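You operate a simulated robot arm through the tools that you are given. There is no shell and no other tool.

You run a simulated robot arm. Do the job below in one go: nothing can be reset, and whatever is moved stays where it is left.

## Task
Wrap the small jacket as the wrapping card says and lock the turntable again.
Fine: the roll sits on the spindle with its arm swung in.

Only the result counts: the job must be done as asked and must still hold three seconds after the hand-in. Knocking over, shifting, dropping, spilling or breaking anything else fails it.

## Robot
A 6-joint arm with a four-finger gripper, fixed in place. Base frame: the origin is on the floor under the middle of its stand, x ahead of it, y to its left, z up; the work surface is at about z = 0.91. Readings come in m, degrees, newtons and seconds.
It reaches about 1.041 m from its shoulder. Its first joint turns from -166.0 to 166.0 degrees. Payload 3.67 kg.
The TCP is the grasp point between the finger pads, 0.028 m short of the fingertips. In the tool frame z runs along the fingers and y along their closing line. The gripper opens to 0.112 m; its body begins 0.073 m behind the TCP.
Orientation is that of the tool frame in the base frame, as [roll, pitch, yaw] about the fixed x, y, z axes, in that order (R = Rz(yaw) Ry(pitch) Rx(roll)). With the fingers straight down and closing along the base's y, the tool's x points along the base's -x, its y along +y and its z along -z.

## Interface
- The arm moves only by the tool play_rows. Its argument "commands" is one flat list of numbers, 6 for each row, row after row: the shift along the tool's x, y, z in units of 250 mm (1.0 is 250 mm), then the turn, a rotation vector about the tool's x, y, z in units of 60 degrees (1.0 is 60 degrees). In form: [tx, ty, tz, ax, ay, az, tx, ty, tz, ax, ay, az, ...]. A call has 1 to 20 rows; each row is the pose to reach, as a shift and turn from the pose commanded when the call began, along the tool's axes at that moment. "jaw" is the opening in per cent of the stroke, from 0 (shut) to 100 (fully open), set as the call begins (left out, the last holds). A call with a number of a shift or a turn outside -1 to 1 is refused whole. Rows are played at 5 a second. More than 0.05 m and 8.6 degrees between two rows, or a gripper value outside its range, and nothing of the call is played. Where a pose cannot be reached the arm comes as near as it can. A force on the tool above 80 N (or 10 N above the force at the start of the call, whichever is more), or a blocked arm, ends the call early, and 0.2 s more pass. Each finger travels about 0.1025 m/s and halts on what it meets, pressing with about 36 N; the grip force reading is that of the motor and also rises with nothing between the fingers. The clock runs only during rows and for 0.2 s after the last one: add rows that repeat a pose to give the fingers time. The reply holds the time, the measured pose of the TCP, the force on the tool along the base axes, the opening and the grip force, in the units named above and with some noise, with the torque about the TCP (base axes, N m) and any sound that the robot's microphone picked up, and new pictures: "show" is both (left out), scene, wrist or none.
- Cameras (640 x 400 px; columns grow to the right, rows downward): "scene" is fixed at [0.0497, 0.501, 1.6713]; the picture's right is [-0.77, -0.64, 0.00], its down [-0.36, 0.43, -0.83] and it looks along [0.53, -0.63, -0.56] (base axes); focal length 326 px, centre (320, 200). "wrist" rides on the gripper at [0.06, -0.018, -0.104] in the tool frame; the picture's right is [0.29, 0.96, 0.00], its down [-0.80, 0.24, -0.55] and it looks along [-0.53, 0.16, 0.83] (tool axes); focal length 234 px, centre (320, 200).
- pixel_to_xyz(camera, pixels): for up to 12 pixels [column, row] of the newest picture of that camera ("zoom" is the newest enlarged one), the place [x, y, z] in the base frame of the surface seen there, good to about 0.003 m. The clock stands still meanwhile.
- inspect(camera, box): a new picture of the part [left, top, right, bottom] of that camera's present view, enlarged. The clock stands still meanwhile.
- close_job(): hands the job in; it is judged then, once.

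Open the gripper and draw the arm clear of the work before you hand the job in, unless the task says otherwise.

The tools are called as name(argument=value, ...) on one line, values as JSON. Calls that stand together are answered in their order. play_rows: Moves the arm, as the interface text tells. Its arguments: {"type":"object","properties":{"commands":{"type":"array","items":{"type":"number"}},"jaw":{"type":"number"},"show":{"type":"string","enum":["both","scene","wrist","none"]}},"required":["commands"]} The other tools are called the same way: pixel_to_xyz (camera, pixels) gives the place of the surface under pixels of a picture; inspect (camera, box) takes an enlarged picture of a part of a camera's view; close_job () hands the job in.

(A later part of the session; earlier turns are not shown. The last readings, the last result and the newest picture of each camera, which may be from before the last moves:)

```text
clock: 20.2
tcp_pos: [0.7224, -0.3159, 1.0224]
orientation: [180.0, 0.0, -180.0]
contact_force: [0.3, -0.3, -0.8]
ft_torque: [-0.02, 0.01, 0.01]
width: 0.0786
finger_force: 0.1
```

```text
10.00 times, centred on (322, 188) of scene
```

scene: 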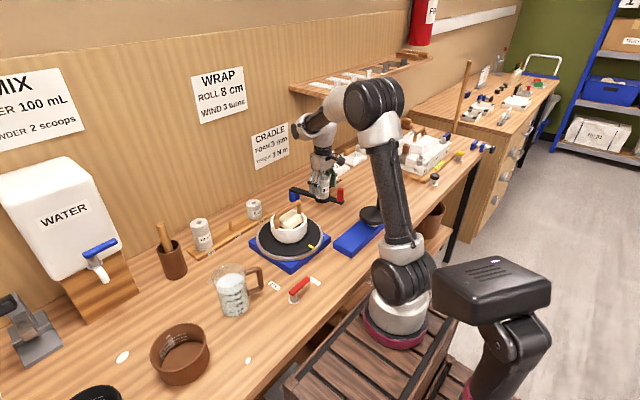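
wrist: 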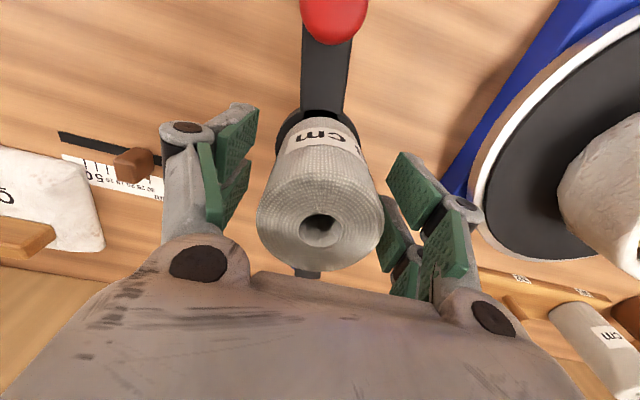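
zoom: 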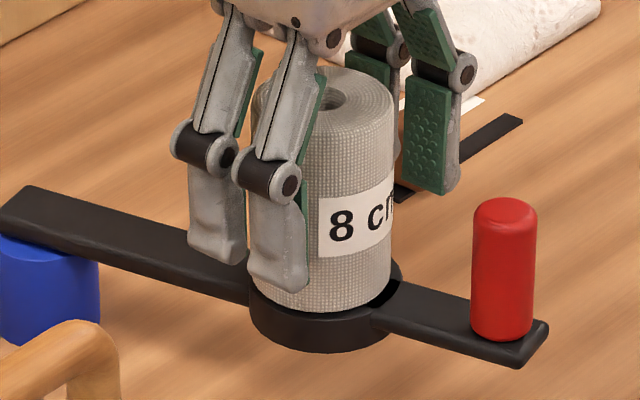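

The roll is seated on the spindle. I raise straight up to clear it and get a top view.

play_rows(commands=[0, 0, -0.1, 0, 0, 0, 0, 0, -0.25, 0, 0, 0, 0, 0, -0.4, 0, 0, 0, 0, 0, -0.56, 0, 0, 0, 0.1, 0, -0.68, 0, 0, 0, 0.2, 0, -0.72, 0, 0, 0, 0.3, 0, -0.72, 0, 0, 0, 0.3, 0, -0.72, 0, 0, 0], show="both")

inspect(camera="scene", box=[280, 160, 360, 215])

```text
clock: 22.0
tcp_pos: [0.6467, -0.3139, 1.203]
orientation: [-180.0, 0.0, 179.9]
contact_force: [0.3, -0.1, -1.2]
ft_torque: [0.0, 0.01, 0.01]
width: 0.0784
finger_force: 0.1
```

scene: 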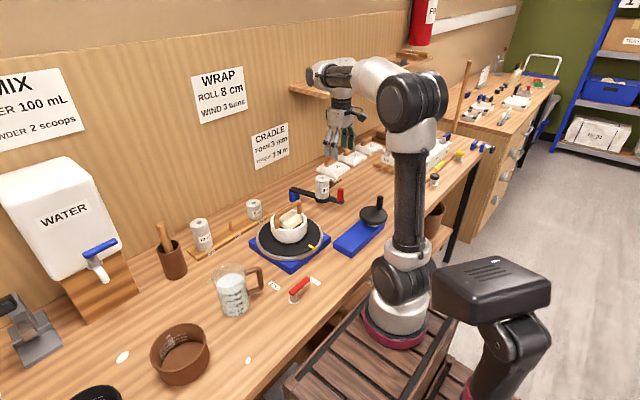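
wrist: 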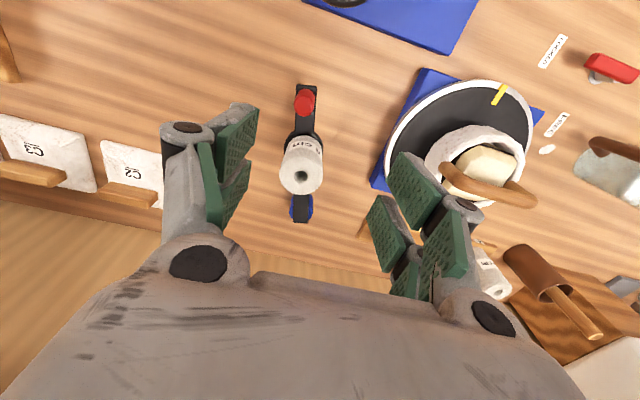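

```text
7.27 times, centred on (320, 188) of scene
```

zoom: 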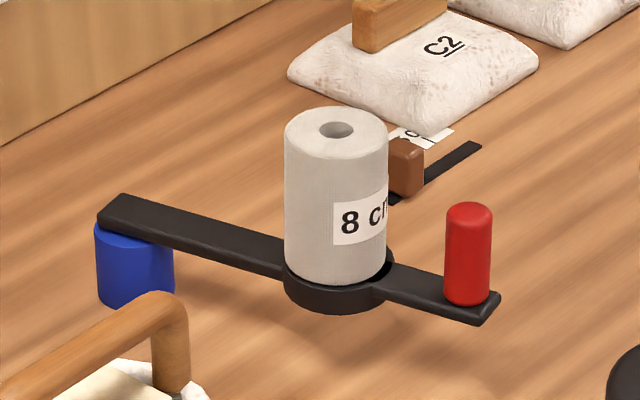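

pixel_to_xyz(camera="wrist", pixels=[[304, 103], [304, 98], [307, 89], [301, 200], [302, 215], [310, 195], [293, 195], [301, 175], [499, 95], [460, 82], [390, 150], [531, 130]])

inspect(camera="wrist", box=[250, 70, 350, 230])

inspect(camera="wrist", box=[360, 50, 560, 220])

```text
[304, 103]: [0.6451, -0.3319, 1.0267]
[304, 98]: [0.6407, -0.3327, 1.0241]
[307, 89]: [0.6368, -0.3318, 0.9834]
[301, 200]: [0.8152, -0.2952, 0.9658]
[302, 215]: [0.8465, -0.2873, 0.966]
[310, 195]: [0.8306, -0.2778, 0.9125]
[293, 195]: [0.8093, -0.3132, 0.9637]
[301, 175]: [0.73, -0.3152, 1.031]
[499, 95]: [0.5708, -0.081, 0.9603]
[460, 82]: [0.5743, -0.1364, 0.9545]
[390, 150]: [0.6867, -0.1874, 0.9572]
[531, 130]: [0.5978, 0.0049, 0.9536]
```

```text
2.50 times, centred on (300, 150) of wrist
```

zoom: 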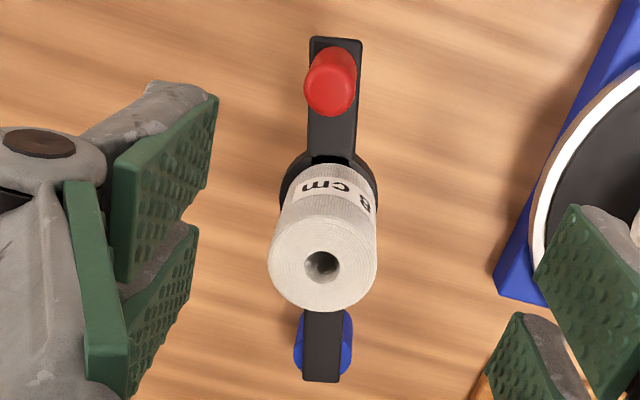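

```text
2.35 times, centred on (460, 135) of wrist
```

zoom: 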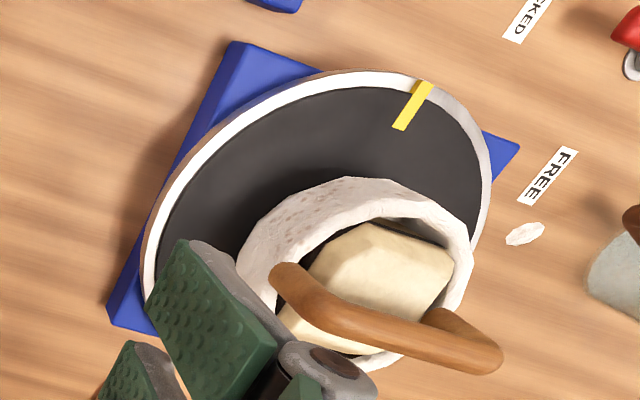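

inspect(camera="scene", box=[288, 178, 348, 212])

pixel_to_xyz(camera="zoom", pixels=[[610, 300], [600, 320], [590, 345], [480, 330], [340, 315], [340, 345], [120, 170], [60, 180], [60, 230], [60, 280], [200, 240], [200, 262]])

```text
10.67 times, centred on (318, 195) of scene
```

zoom: 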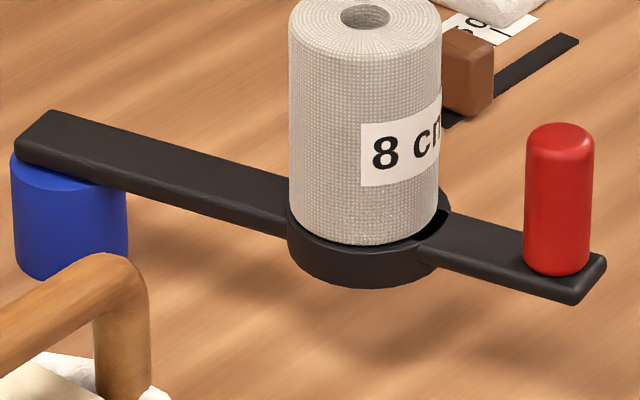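

```text
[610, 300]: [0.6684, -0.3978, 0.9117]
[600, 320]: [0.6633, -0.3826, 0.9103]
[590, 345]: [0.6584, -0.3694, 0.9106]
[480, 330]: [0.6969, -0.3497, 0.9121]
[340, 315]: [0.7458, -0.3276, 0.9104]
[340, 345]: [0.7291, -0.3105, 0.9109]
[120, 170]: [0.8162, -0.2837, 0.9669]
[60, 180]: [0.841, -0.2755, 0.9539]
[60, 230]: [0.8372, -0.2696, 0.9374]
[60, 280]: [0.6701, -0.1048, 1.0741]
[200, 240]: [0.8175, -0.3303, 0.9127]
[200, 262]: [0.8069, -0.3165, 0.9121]
```

Before handling the small knobs I want the finger-pad geometry (gap between the two fingers of one side), so I zoom in on the left fingers.

inspect(camera="wrist", box=[150, 95, 280, 245])

pixel_to_xyz(camera="wrist", pixels=[[220, 127], [256, 112], [217, 172], [251, 140], [224, 190], [248, 165], [222, 222], [246, 188], [201, 150], [215, 160], [208, 220], [219, 225]])

```text
2.67 times, centred on (215, 170) of wrist
```

zoom: 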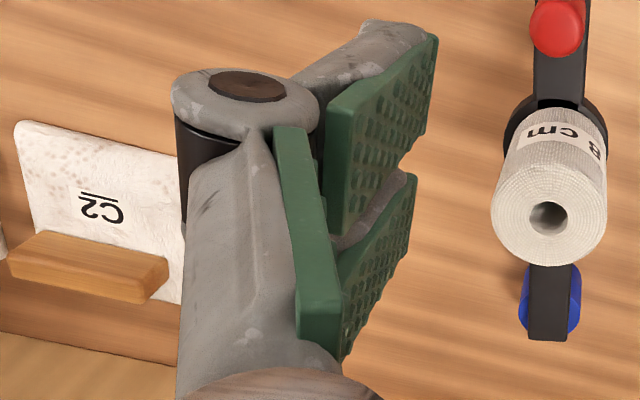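

```text
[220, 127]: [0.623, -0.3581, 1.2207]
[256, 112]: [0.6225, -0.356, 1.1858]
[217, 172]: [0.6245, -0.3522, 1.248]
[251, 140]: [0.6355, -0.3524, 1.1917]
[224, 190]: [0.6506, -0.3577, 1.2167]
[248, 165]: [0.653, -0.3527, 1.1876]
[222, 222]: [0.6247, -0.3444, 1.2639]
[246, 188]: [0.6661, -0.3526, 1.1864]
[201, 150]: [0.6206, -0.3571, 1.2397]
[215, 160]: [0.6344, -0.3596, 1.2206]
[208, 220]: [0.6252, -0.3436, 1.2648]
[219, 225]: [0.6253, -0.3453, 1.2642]
```

Pads leave a ~13 mm gap between the two fingers of a side, so a ~22 mm knob is caged by four pad edges. I go above the red knob (≈0.650, -0.331) at TCP z≈1.06 with jaw at ~50 mm.

play_rows(commands=[-0.005, -0.033, 0.12, 0, 0, 0, -0.01, -0.066, 0.24, 0, 0, 0, -0.01, -0.066, 0.36, 0, 0, 0, -0.01, -0.066, 0.46, 0, 0, 0, -0.01, -0.066, 0.568, 0, 0, 0, -0.01, -0.066, 0.568, 0, 0, 0], jaw=45, show="both")

inspect(camera="wrist", box=[240, 60, 400, 260])

inspect(camera="scene", box=[300, 160, 360, 210])

```text
clock: 23.4
tcp_pos: [0.6491, -0.3305, 1.06]
orientation: [180.0, 0.0, 180.0]
contact_force: [0.0, 0.3, -0.2]
ft_torque: [-0.04, -0.01, 0.01]
width: 0.0504
finger_force: 0.0
```

scene: 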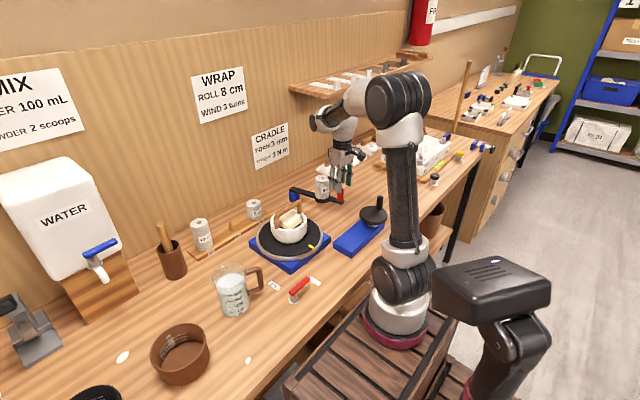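
wrist: 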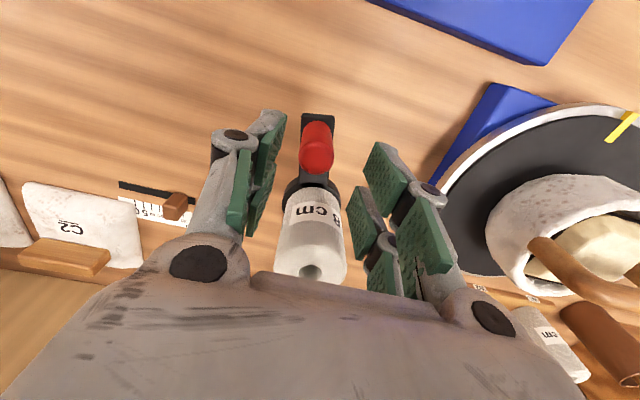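

```text
2.00 times, centred on (320, 160) of wrist
```

zoom: 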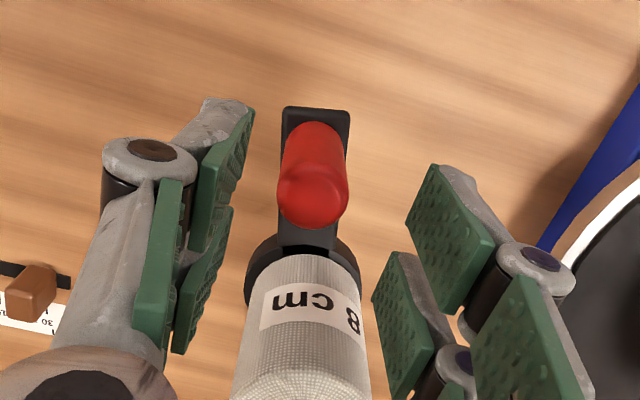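

```text
8.00 times, centred on (330, 185) of scene
```

zoom: 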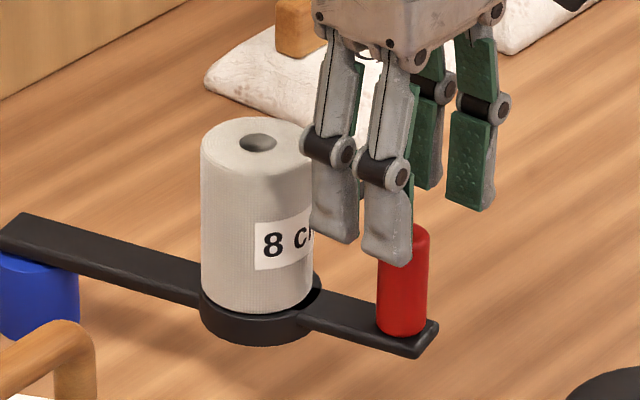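

The knob cap is at ~(316.5,157.5): about 1–2 mm off. I correct and lower to TCP z≈1.010.

play_rows(commands=[0.005, -0.01, 0.05, 0, 0, 0, 0.005, -0.01, 0.1, 0, 0, 0, 0.005, -0.01, 0.15, 0, 0, 0, 0.005, -0.01, 0.2, 0, 0, 0, 0.005, -0.01, 0.2, 0, 0, 0], show="both")

inspect(camera="wrist", box=[240, 60, 400, 260])

inspect(camera="scene", box=[300, 160, 360, 210])

```text
clock: 24.6
tcp_pos: [0.6497, -0.3332, 1.0089]
orientation: [179.9, 0.1, 180.0]
contact_force: [0.1, 0.2, 0.1]
ft_torque: [0.03, 0.0, 0.04]
width: 0.0506
finger_force: 0.1
```

scene: 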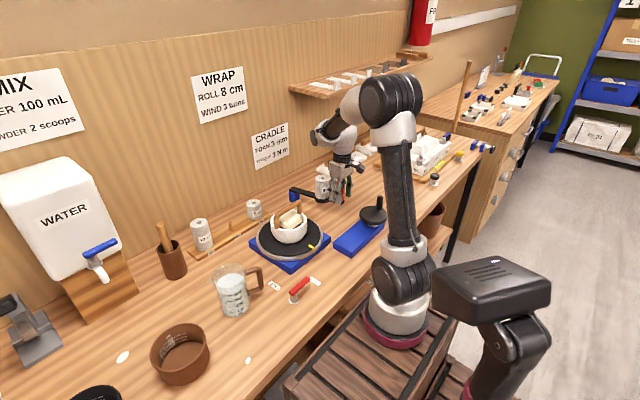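
wrist: 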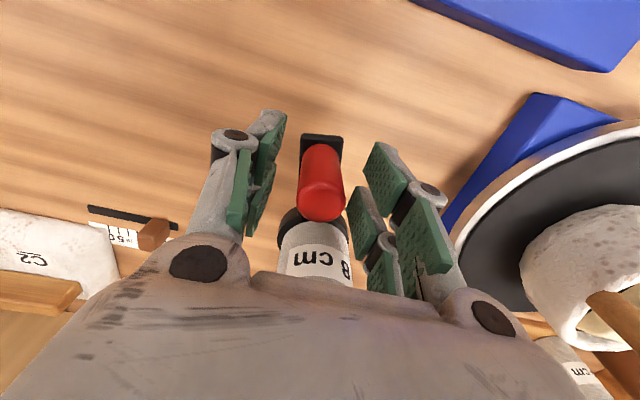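

```text
2.00 times, centred on (320, 160) of wrist
```

zoom: 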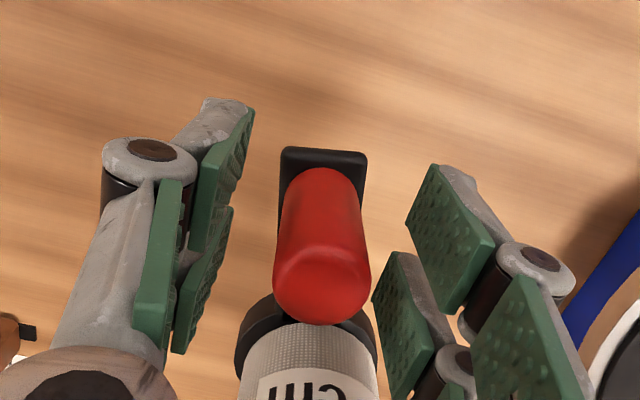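

```text
8.00 times, centred on (330, 185) of scene
```

zoom: 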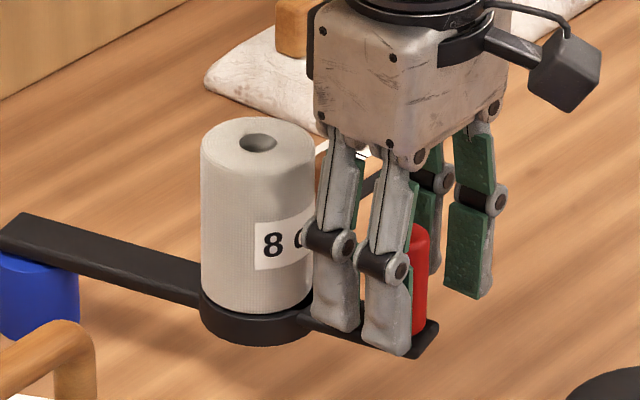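

The knob sits between the fingers, slightly toward -x. I shift 1.5 mm and close gently to find the contact width.

play_rows(commands=[0.006, 0, 0, 0, 0, 0, 0.006, 0, 0, 0, 0, 0, 0.006, 0, 0, 0, 0, 0], jaw=12, show="wrist")

```text
clock: 25.4
tcp_pos: [0.6477, -0.3311, 1.0104]
orientation: [180.0, 0.0, -180.0]
contact_force: [5.7, 4.0, -0.7]
ft_torque: [0.13, -0.36, 0.01]
width: 0.0218
finger_force: 44.8
```

wrist: 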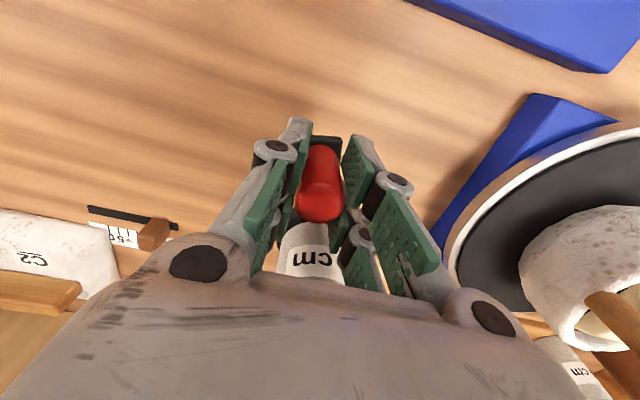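

Contact at 21.8 mm with small forces. I loosen to ~23.5 mm as a cage and swing the knob along its arc about the pivot (~0.832, -0.29) for the first ~13°.

play_rows(commands=[0, 0, 0, 0, 0, 0, 0.007, 0.037, 0, 0, 0, 0, 0.0128, 0.074, 0, 0, 0, 0, 0.0158, 0.1, 0, 0, 0, 0, 0.0175, 0.13, 0, 0, 0, 0, 0.0184, 0.166, 0, 0, 0, 0], jaw=21.5, show="both")

```text
clock: 26.8
tcp_pos: [0.6445, -0.2927, 1.0103]
orientation: [-180.0, 0.0, -180.0]
contact_force: [1.0, -0.5, 0.7]
ft_torque: [0.01, -0.04, -0.01]
width: 0.0243
finger_force: 0.4
```

scene: 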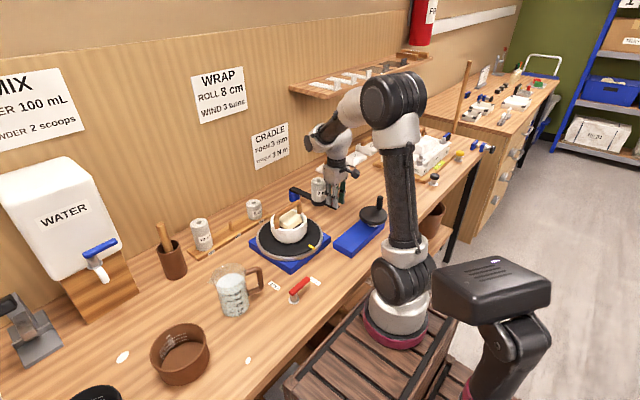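
wrist: 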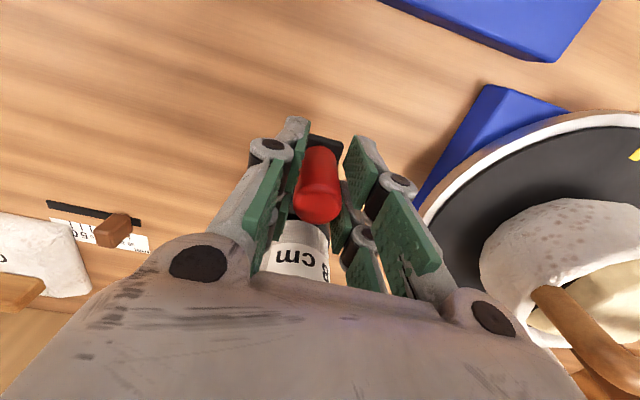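

The arm follows smoothly with ~1 N. I continue the arc another 15°.

play_rows(commands=[-0.0005, 0.0264, 0, 0, 0, 0, -0.002, 0.0528, 0, 0, 0, 0, -0.0045, 0.0788, 0, 0, 0, 0, -0.0072, 0.1048, 0, 0, 0, 0, -0.0115, 0.131, 0, 0, 0, 0, -0.0164, 0.1568, 0, 0, 0, 0, -0.0256, 0.1952, 0, 0, 0, 0], show="both")

inspect(camera="scene", box=[260, 165, 360, 240])

```text
clock: 28.4
tcp_pos: [0.6502, -0.2441, 1.0112]
orientation: [180.0, 0.0, -180.0]
contact_force: [-0.7, -1.2, 0.6]
ft_torque: [-0.02, 0.01, 0.01]
width: 0.025
finger_force: 0.4
```

scene: 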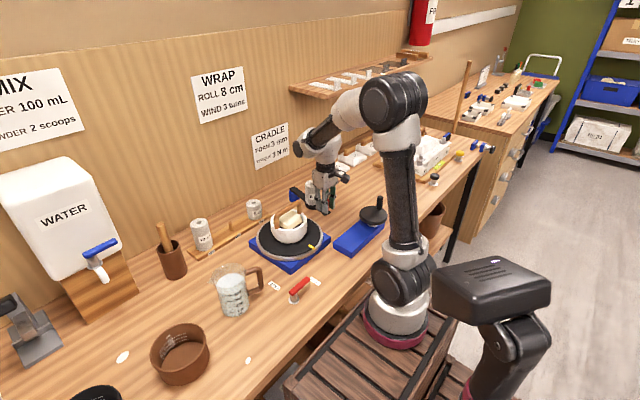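
wrist: 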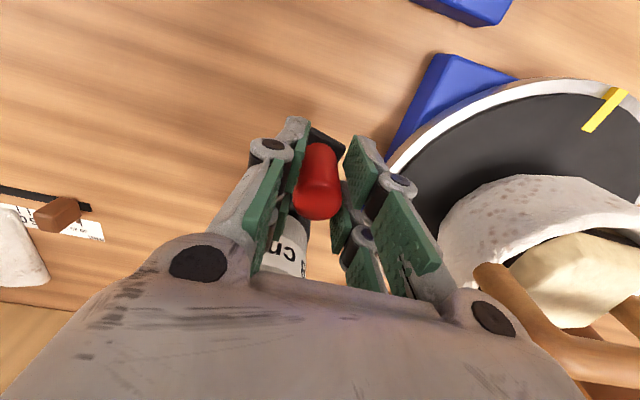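

```text
5.33 times, centred on (310, 202) of scene
```

zoom: 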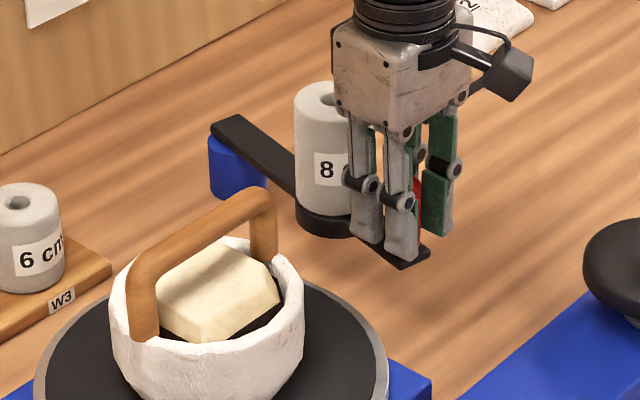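

play_rows(commands=[-0.0055, 0.019, 0, 0, 0, 0, -0.0112, 0.038, 0, 0, 0, 0, -0.0178, 0.0566, 0, 0, 0, 0, -0.0244, 0.0752, 0, 0, 0, 0, -0.0344, 0.0996, 0, 0, 0, 0, -0.0452, 0.1236, 0, 0, 0, 0], show="both")

inspect(camera="scene", box=[260, 165, 360, 240])

```text
clock: 29.8
tcp_pos: [0.6613, -0.2127, 1.0104]
orientation: [-180.0, 0.0, 180.0]
contact_force: [-0.7, -0.1, -0.5]
ft_torque: [-0.05, 0.04, -0.01]
width: 0.0246
finger_force: 0.7
```

scene: 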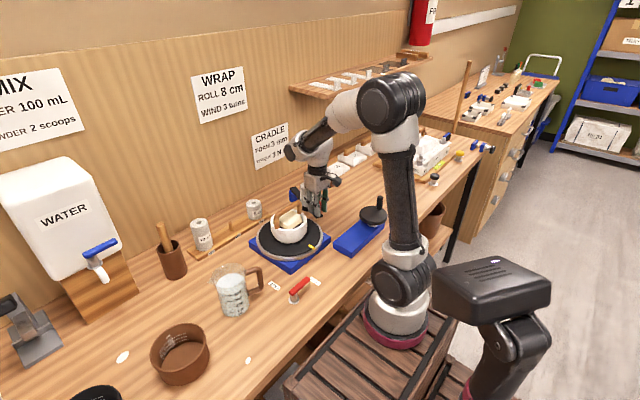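
wrist: 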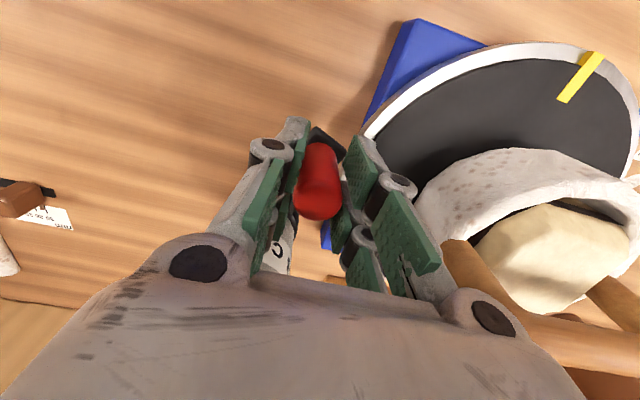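

```text
5.33 times, centred on (310, 202) of scene
```

zoom: 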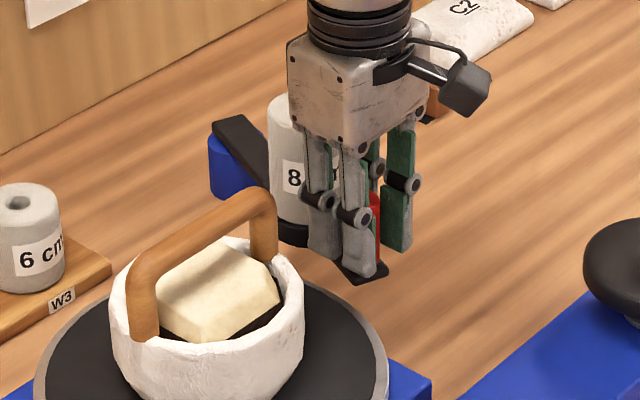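

Still free (forces <1 N), arm tip nearing the disc rim. I raise the gripper 8 mm on the knob for body clearance and continue a few degrees at a time.

play_rows(commands=[0, 0, -0.016, 0, 0, 0, 0, 0, -0.032, 0, 0, 0, -0.0058, 0.0118, -0.032, 0, 0, 0, -0.0116, 0.0236, -0.032, 0, 0, 0, -0.0176, 0.0352, -0.032, 0, 0, 0, -0.0236, 0.0468, -0.032, 0, 0, 0], show="both")

inspect(camera="scene", box=[260, 165, 360, 240])

inspect(camera="wrist", box=[240, 60, 500, 260])

```text
clock: 31.2
tcp_pos: [0.6659, -0.2013, 1.0176]
orientation: [-180.0, 0.0, 180.0]
contact_force: [0.4, -1.3, 0.1]
ft_torque: [-0.03, -0.01, -0.01]
width: 0.0246
finger_force: 0.5
```

scene: 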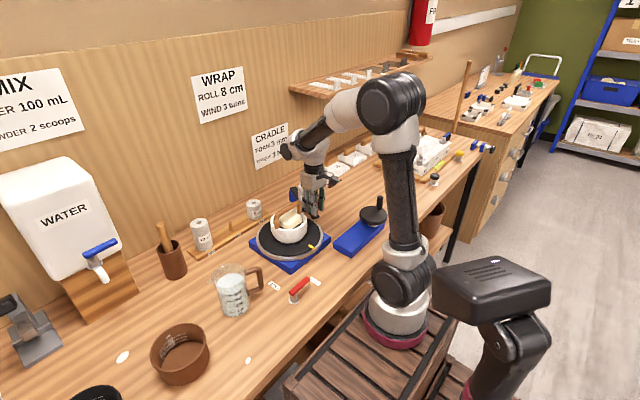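
wrist: 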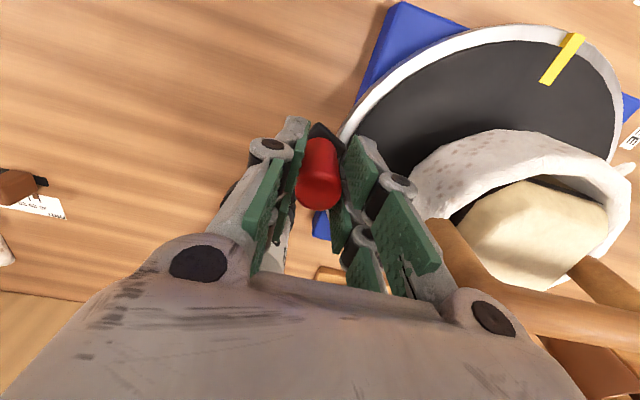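

```text
5.33 times, centred on (310, 202) of scene
```

zoom: 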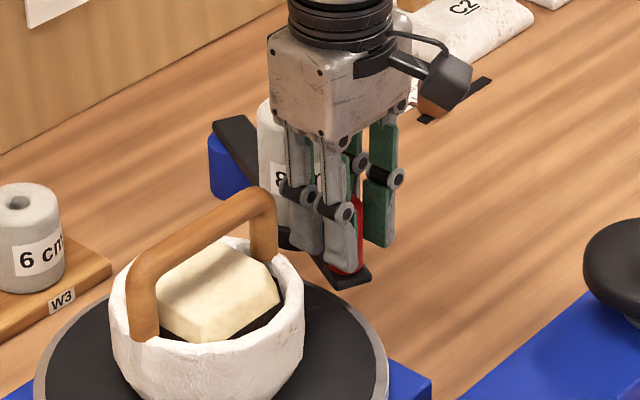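

```text
2.00 times, centred on (370, 160) of wrist
```

zoom: 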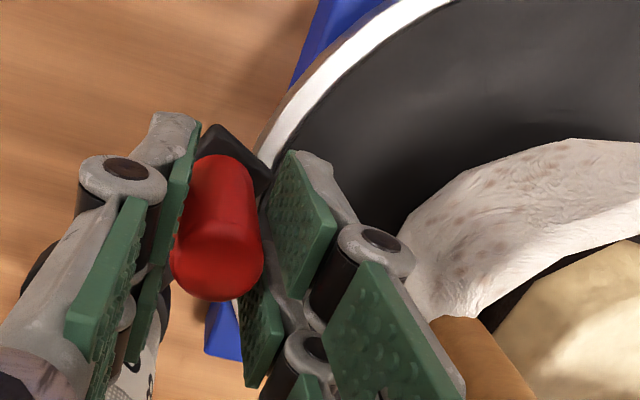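

play_rows(commands=[-0.0066, 0.0114, 0, 0, 0, 0, -0.0132, 0.0228, 0, 0, 0, 0, -0.02, 0.034, 0, 0, 0, 0, -0.0272, 0.0452, 0, 0, 0, 0], show="both")

inspect(camera="wrist", box=[240, 60, 500, 260])

inspect(camera="scene", box=[260, 165, 360, 240])

```text
clock: 32.2
tcp_pos: [0.6735, -0.1907, 1.018]
orientation: [-180.0, -0.1, 180.0]
contact_force: [-0.6, -0.6, 0.0]
ft_torque: [0.03, -0.02, 0.01]
width: 0.0248
finger_force: 0.6
```

scene: 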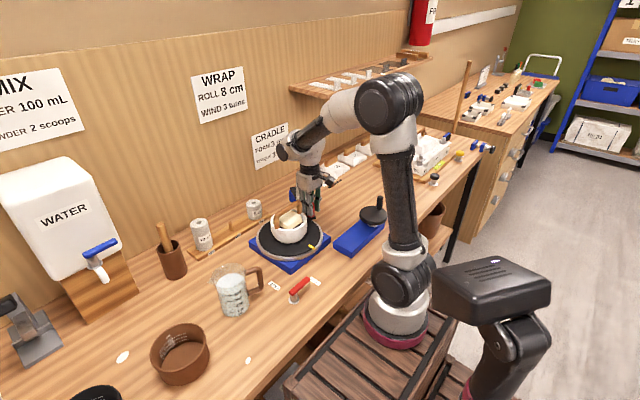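
wrist: 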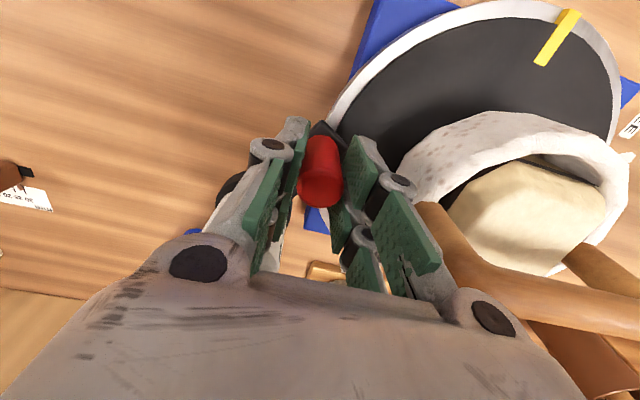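

```text
2.00 times, centred on (370, 160) of wrist
```

zoom: 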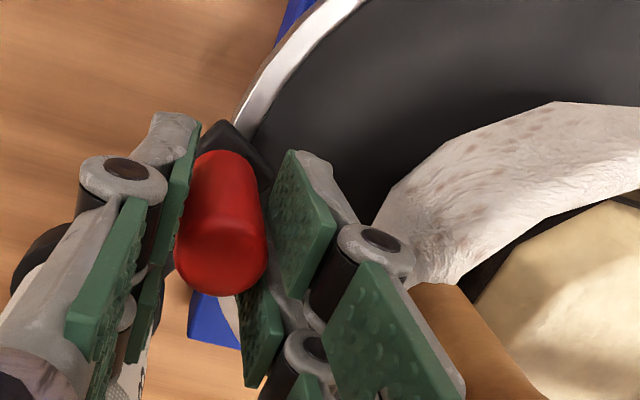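

```text
5.33 times, centred on (310, 202) of scene
```

zoom: 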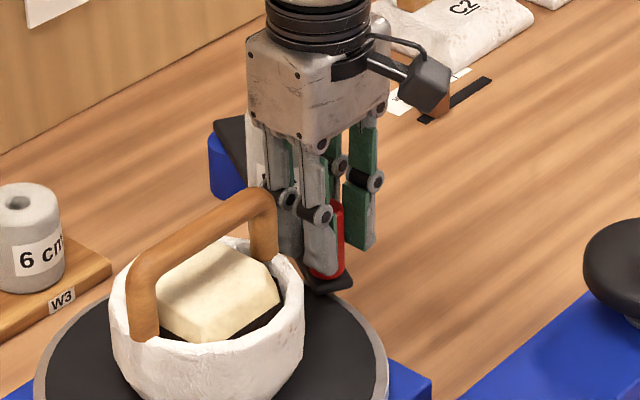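

The tip passes over the disc with no contact. Before the +y finger gets close to the jacket, I lift off the knob, rotate the gripper 45° and back off to push from the outside instead.

play_rows(commands=[0, 0, -0.08, 0, 0, 0, 0, 0, -0.16, 0, 0, 0, 0, 0, -0.24, 0, 0, 0, 0.04, -0.04, -0.28, 0, 0, 0.12, 0.08, -0.08, -0.28, 0, 0, 0.25, 0.12, -0.12, -0.28, 0, 0, 0.38, 0.15, -0.15, -0.28, 0, 0, 0.5, 0.17, -0.17, -0.28, 0, 0, 0.62, 0.17, -0.17, -0.28, 0, 0, 0.75, 0.17, -0.17, -0.28, 0, 0, 0.75], show="both")

```text
clock: 34.4
tcp_pos: [0.63, -0.2325, 1.0877]
orientation: [-180.0, 0.0, 135.0]
contact_force: [0.1, -0.3, 0.5]
ft_torque: [-0.01, 0.01, 0.01]
width: 0.0241
finger_force: 0.0
```

scene: 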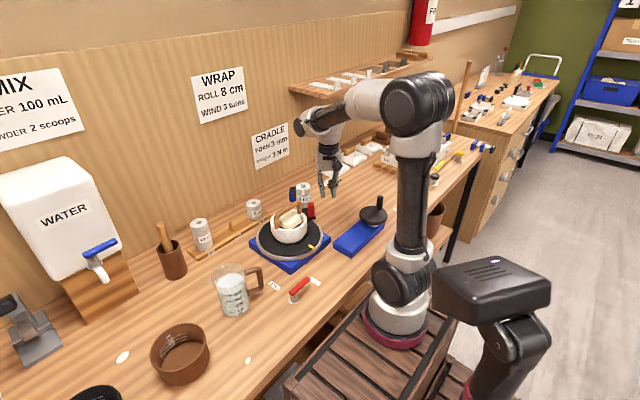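
wrist: 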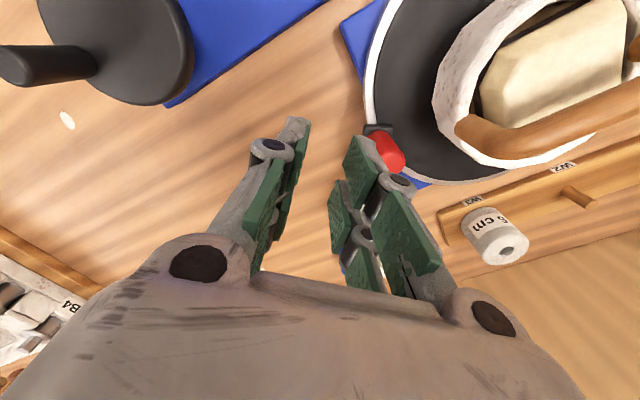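

inspect(camera="scene", box=[250, 165, 350, 275])

pixel_to_xyz(camera="scene", pixels=[[311, 205], [311, 211], [304, 188], [300, 184], [309, 217], [315, 216]])

inspect(camera="wrist", box=[330, 60, 490, 200])

```text
3.64 times, centred on (300, 220) of scene
```

zoom: 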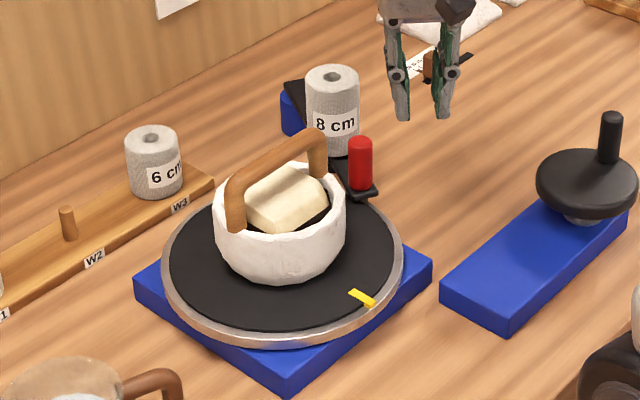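

```text
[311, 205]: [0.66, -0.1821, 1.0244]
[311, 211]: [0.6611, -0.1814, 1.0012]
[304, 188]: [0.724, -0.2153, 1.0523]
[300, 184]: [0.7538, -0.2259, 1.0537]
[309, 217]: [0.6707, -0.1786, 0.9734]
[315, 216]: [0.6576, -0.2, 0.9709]
```

```text
2.86 times, centred on (410, 130) of wrist
```

zoom: 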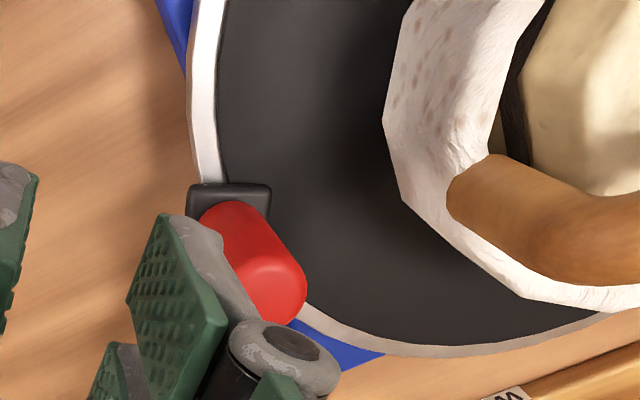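

The knob is ~58 mm ahead along the tool's y (centre ≈0.671,-0.191). I close the jaw, shift slightly and lower beside it outside the arm.

play_rows(commands=[-0.024, 0, 0, 0, 0, 0, -0.048, 0, 0.05, 0, 0, 0, -0.048, 0, 0.15, 0, 0, 0, -0.048, 0, 0.23, 0, 0, 0, -0.048, 0, 0.299, 0, 0, 0, -0.048, 0, 0.299, 0, 0, 0], jaw=0, show="both")

inspect(camera="wrist", box=[230, 80, 450, 260])

inspect(camera="scene", box=[270, 165, 350, 225])

```text
clock: 35.8
tcp_pos: [0.6388, -0.2424, 1.0128]
orientation: [-180.0, 0.1, 135.0]
contact_force: [-0.5, -0.5, 0.0]
ft_torque: [0.0, 0.02, 0.01]
width: 0.0
finger_force: 35.6
```

scene: 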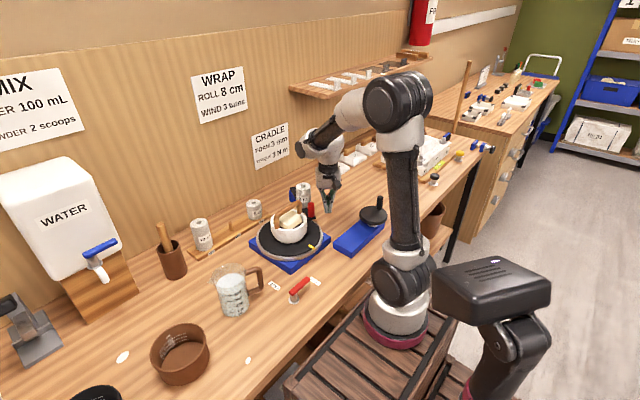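
wrist: 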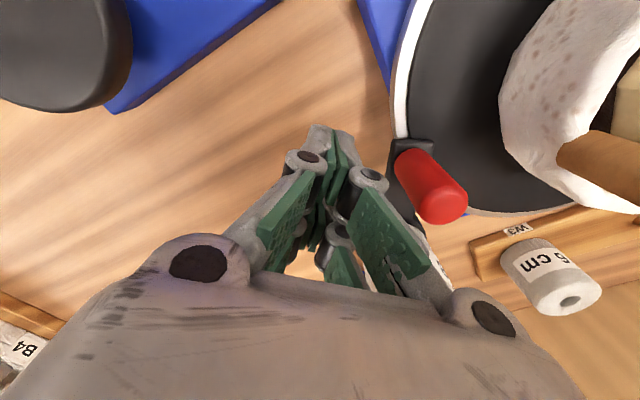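

```text
2.22 times, centred on (340, 170) of wrist
```

zoom: 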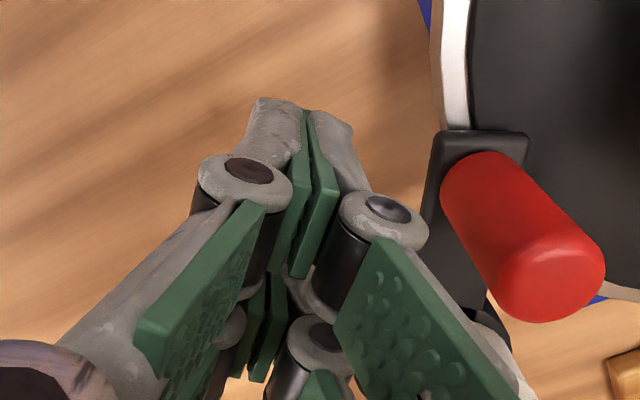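

```text
6.67 times, centred on (310, 195) of scene
```

zoom: 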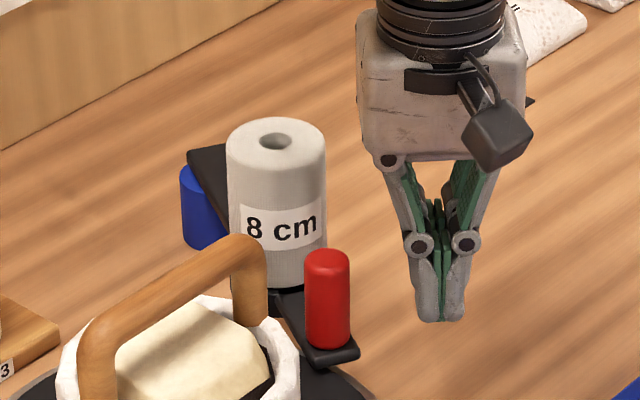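

I push along tool +y toward the knob, about 46 mm in total, which should swing the arm ~4° further.

play_rows(commands=[0, 0.06, 0, 0, 0, 0, 0, 0.1, 0, 0, 0, 0, 0.0024, 0.13, 0, 0, 0, 0, 0.006, 0.15, 0, 0, 0, 0, 0.009, 0.168, 0, 0, 0, 0, 0.012, 0.184, 0, 0, 0, 0], show="both")

inspect(camera="scene", box=[270, 165, 350, 225])

inspect(camera="wrist", box=[230, 80, 450, 260])

```text
clock: 37.2
tcp_pos: [0.6695, -0.2067, 1.0141]
orientation: [-179.9, 0.0, 135.0]
contact_force: [-1.5, 0.0, 0.6]
ft_torque: [0.0, -0.03, 0.03]
width: 0.0001
finger_force: 36.1
```

scene: 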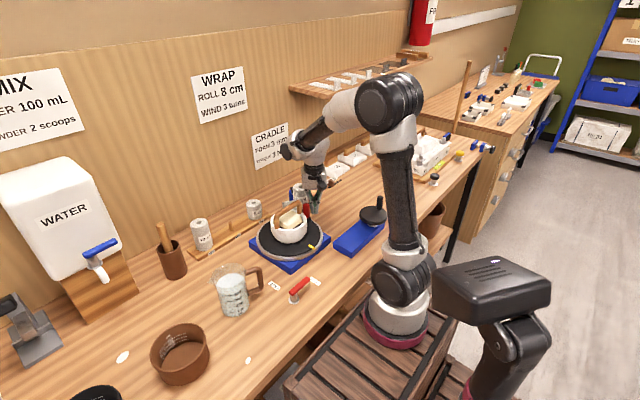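
wrist: 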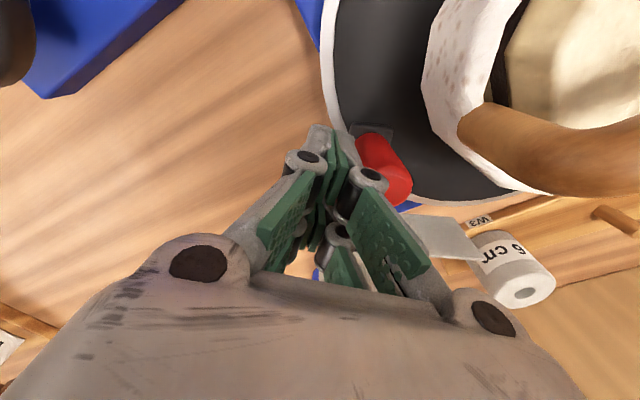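

```text
6.67 times, centred on (310, 195) of scene
```

zoom: 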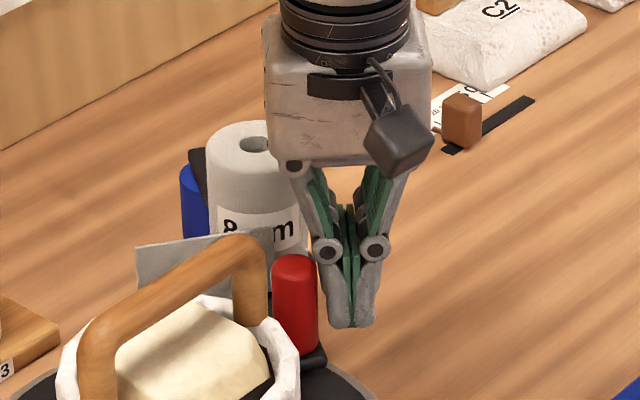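

```text
2.22 times, centred on (340, 170) of wrist
```

zoom: 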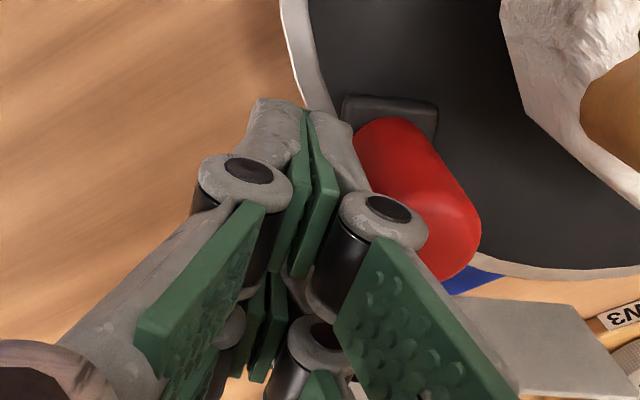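

A grey bandage strip has appeared from the roll toward the jacket (wrist ~(450,240)), so the arm is about "in". I push a few more mm to find the stop.

play_rows(commands=[0.002, 0.016, 0, 0, 0, 0, 0.004, 0.032, 0, 0, 0, 0, 0.005, 0.048, 0, 0, 0, 0], show="both")

inspect(camera="scene", box=[270, 165, 350, 225])

inspect(camera="wrist", box=[260, 80, 580, 300])

```text
clock: 38.0
tcp_pos: [0.6772, -0.1965, 1.0141]
orientation: [-180.0, 0.0, 135.0]
contact_force: [-0.6, -0.2, 0.5]
ft_torque: [-0.03, -0.01, 0.0]
width: 0.0
finger_force: 36.0
```

scene: 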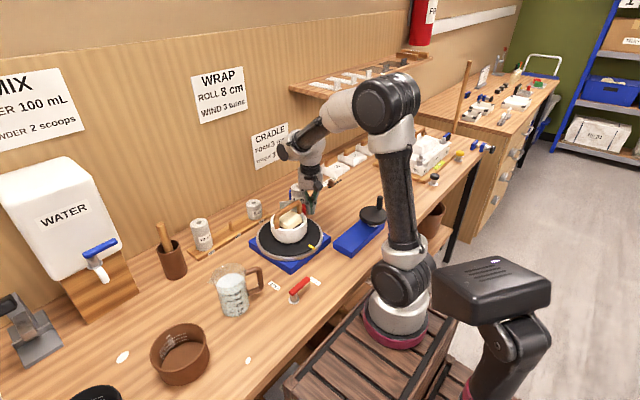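
wrist: 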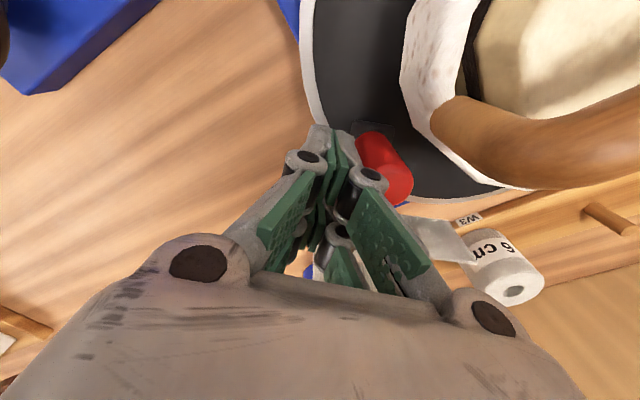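

```text
6.67 times, centred on (310, 195) of scene
```

zoom: 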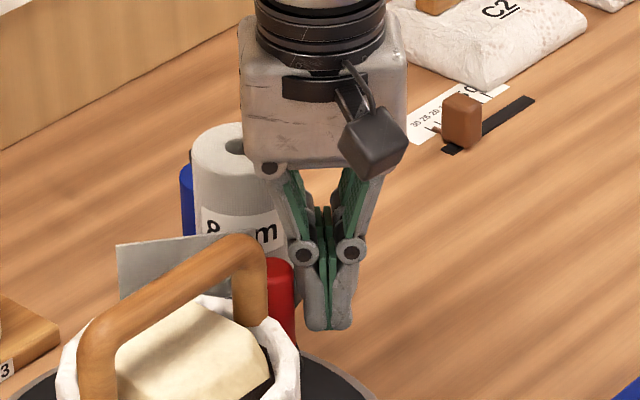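

```text
1.82 times, centred on (420, 190) of wrist
```

zoom: 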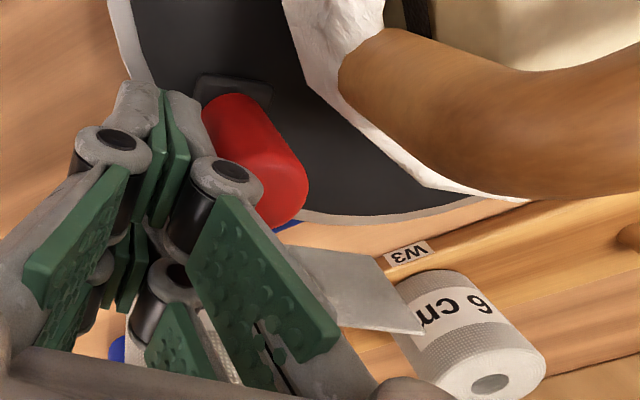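

Still free with ~0.5 N. I keep pushing in small steps, watching force and clearance.

play_rows(commands=[0.001, 0.016, 0, 0, 0, 0, 0.002, 0.032, 0, 0, 0, 0, 0.0028, 0.048, 0, 0, 0, 0], show="both")

inspect(camera="scene", box=[260, 165, 340, 235])

inspect(camera="wrist", box=[260, 80, 580, 300])

```text
clock: 38.8
tcp_pos: [0.6833, -0.1889, 1.0127]
orientation: [180.0, -0.1, 135.0]
contact_force: [-7.0, -6.4, 1.8]
ft_torque: [0.11, -0.1, 0.14]
width: 0.0002
finger_force: 35.4
```

scene: 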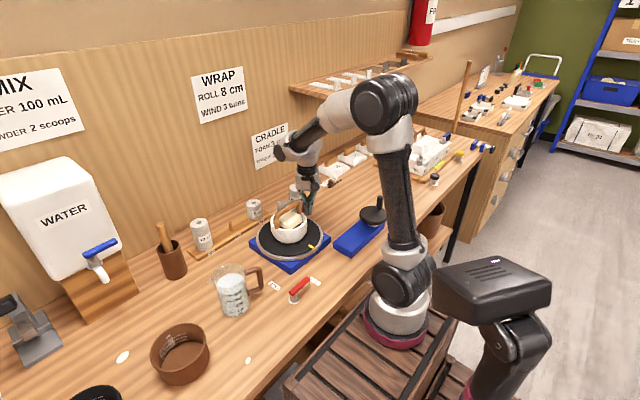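
wrist: 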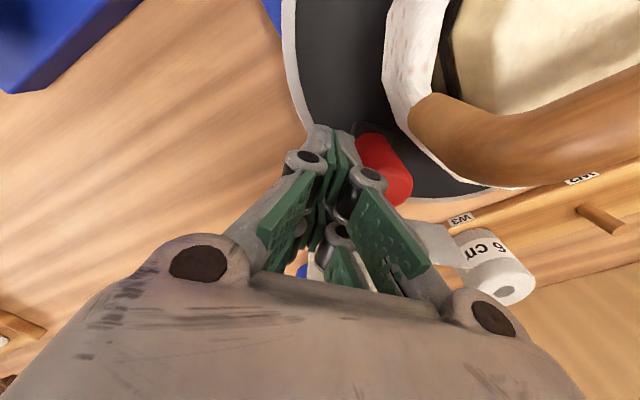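

```text
5.71 times, centred on (300, 200) of scene
```

zoom: 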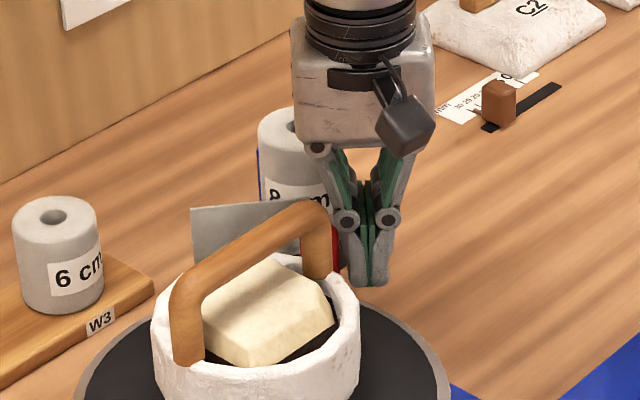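

```text
1.82 times, centred on (420, 190) of wrist
```

zoom: 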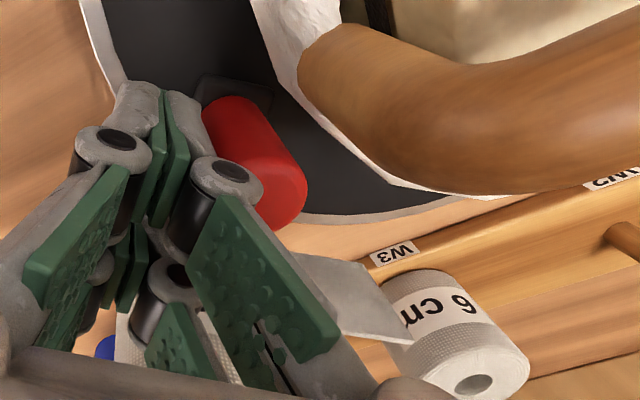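

Force rises to ~10 N: the arm is at its stop (tip still clear of the jacket). I back off along -tool y and rise, then look.

play_rows(commands=[0, -0.04, 0, 0, 0, 0, 0, -0.1, 0, 0, 0, 0, 0, -0.16, -0.05, 0, 0, 0, 0, -0.22, -0.2, 0, 0, 0, 0, -0.28, -0.35, 0, 0, 0, 0, -0.34, -0.5, 0, 0, 0, 0, -0.4, -0.65, 0, 0, 0, 0, -0.4, -0.65, 0, 0, 0], show="both")

inspect(camera="scene", box=[250, 165, 350, 275])

inspect(camera="scene", box=[270, 175, 330, 225])

```text
clock: 40.6
tcp_pos: [0.6124, -0.2585, 1.1745]
orientation: [179.9, 0.0, 135.0]
contact_force: [0.1, 0.5, -0.1]
ft_torque: [0.01, -0.01, 0.03]
width: 0.0
finger_force: 35.7
```

scene: 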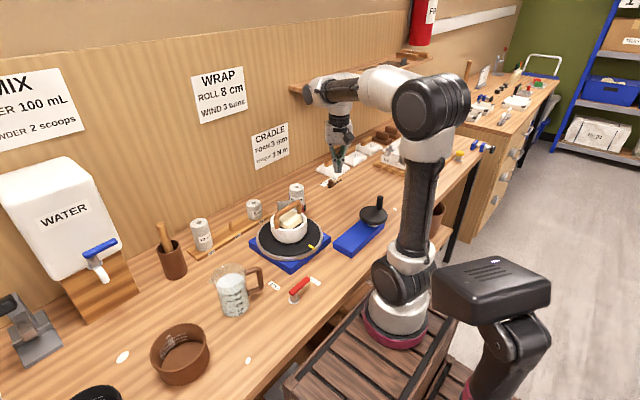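
wrist: 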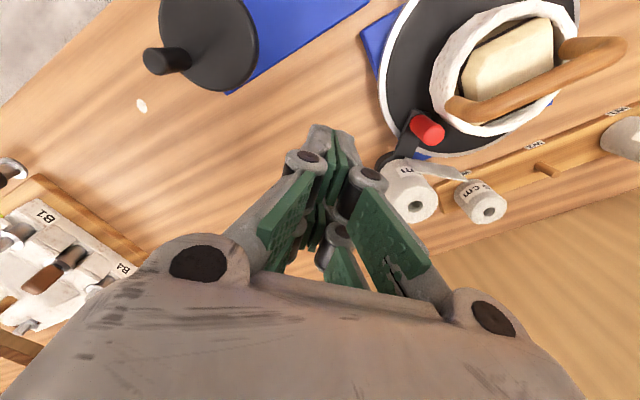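

```text
3.64 times, centred on (300, 220) of scene
```

zoom: 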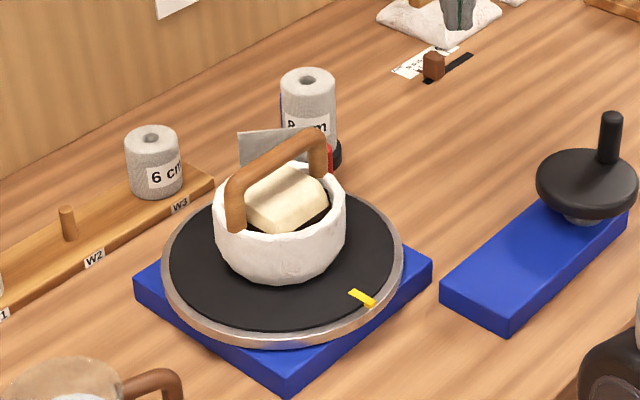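

```text
8.00 times, centred on (300, 200) of scene
```

zoom: 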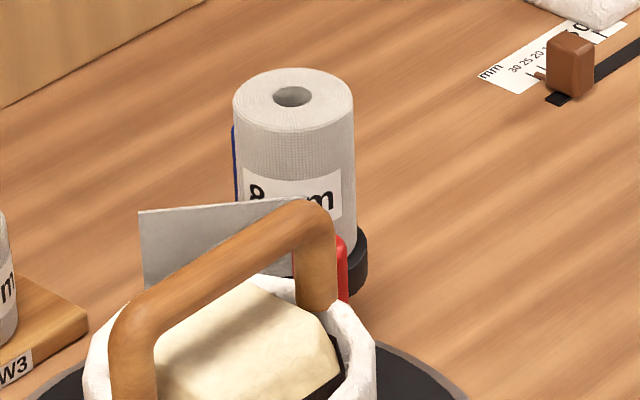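

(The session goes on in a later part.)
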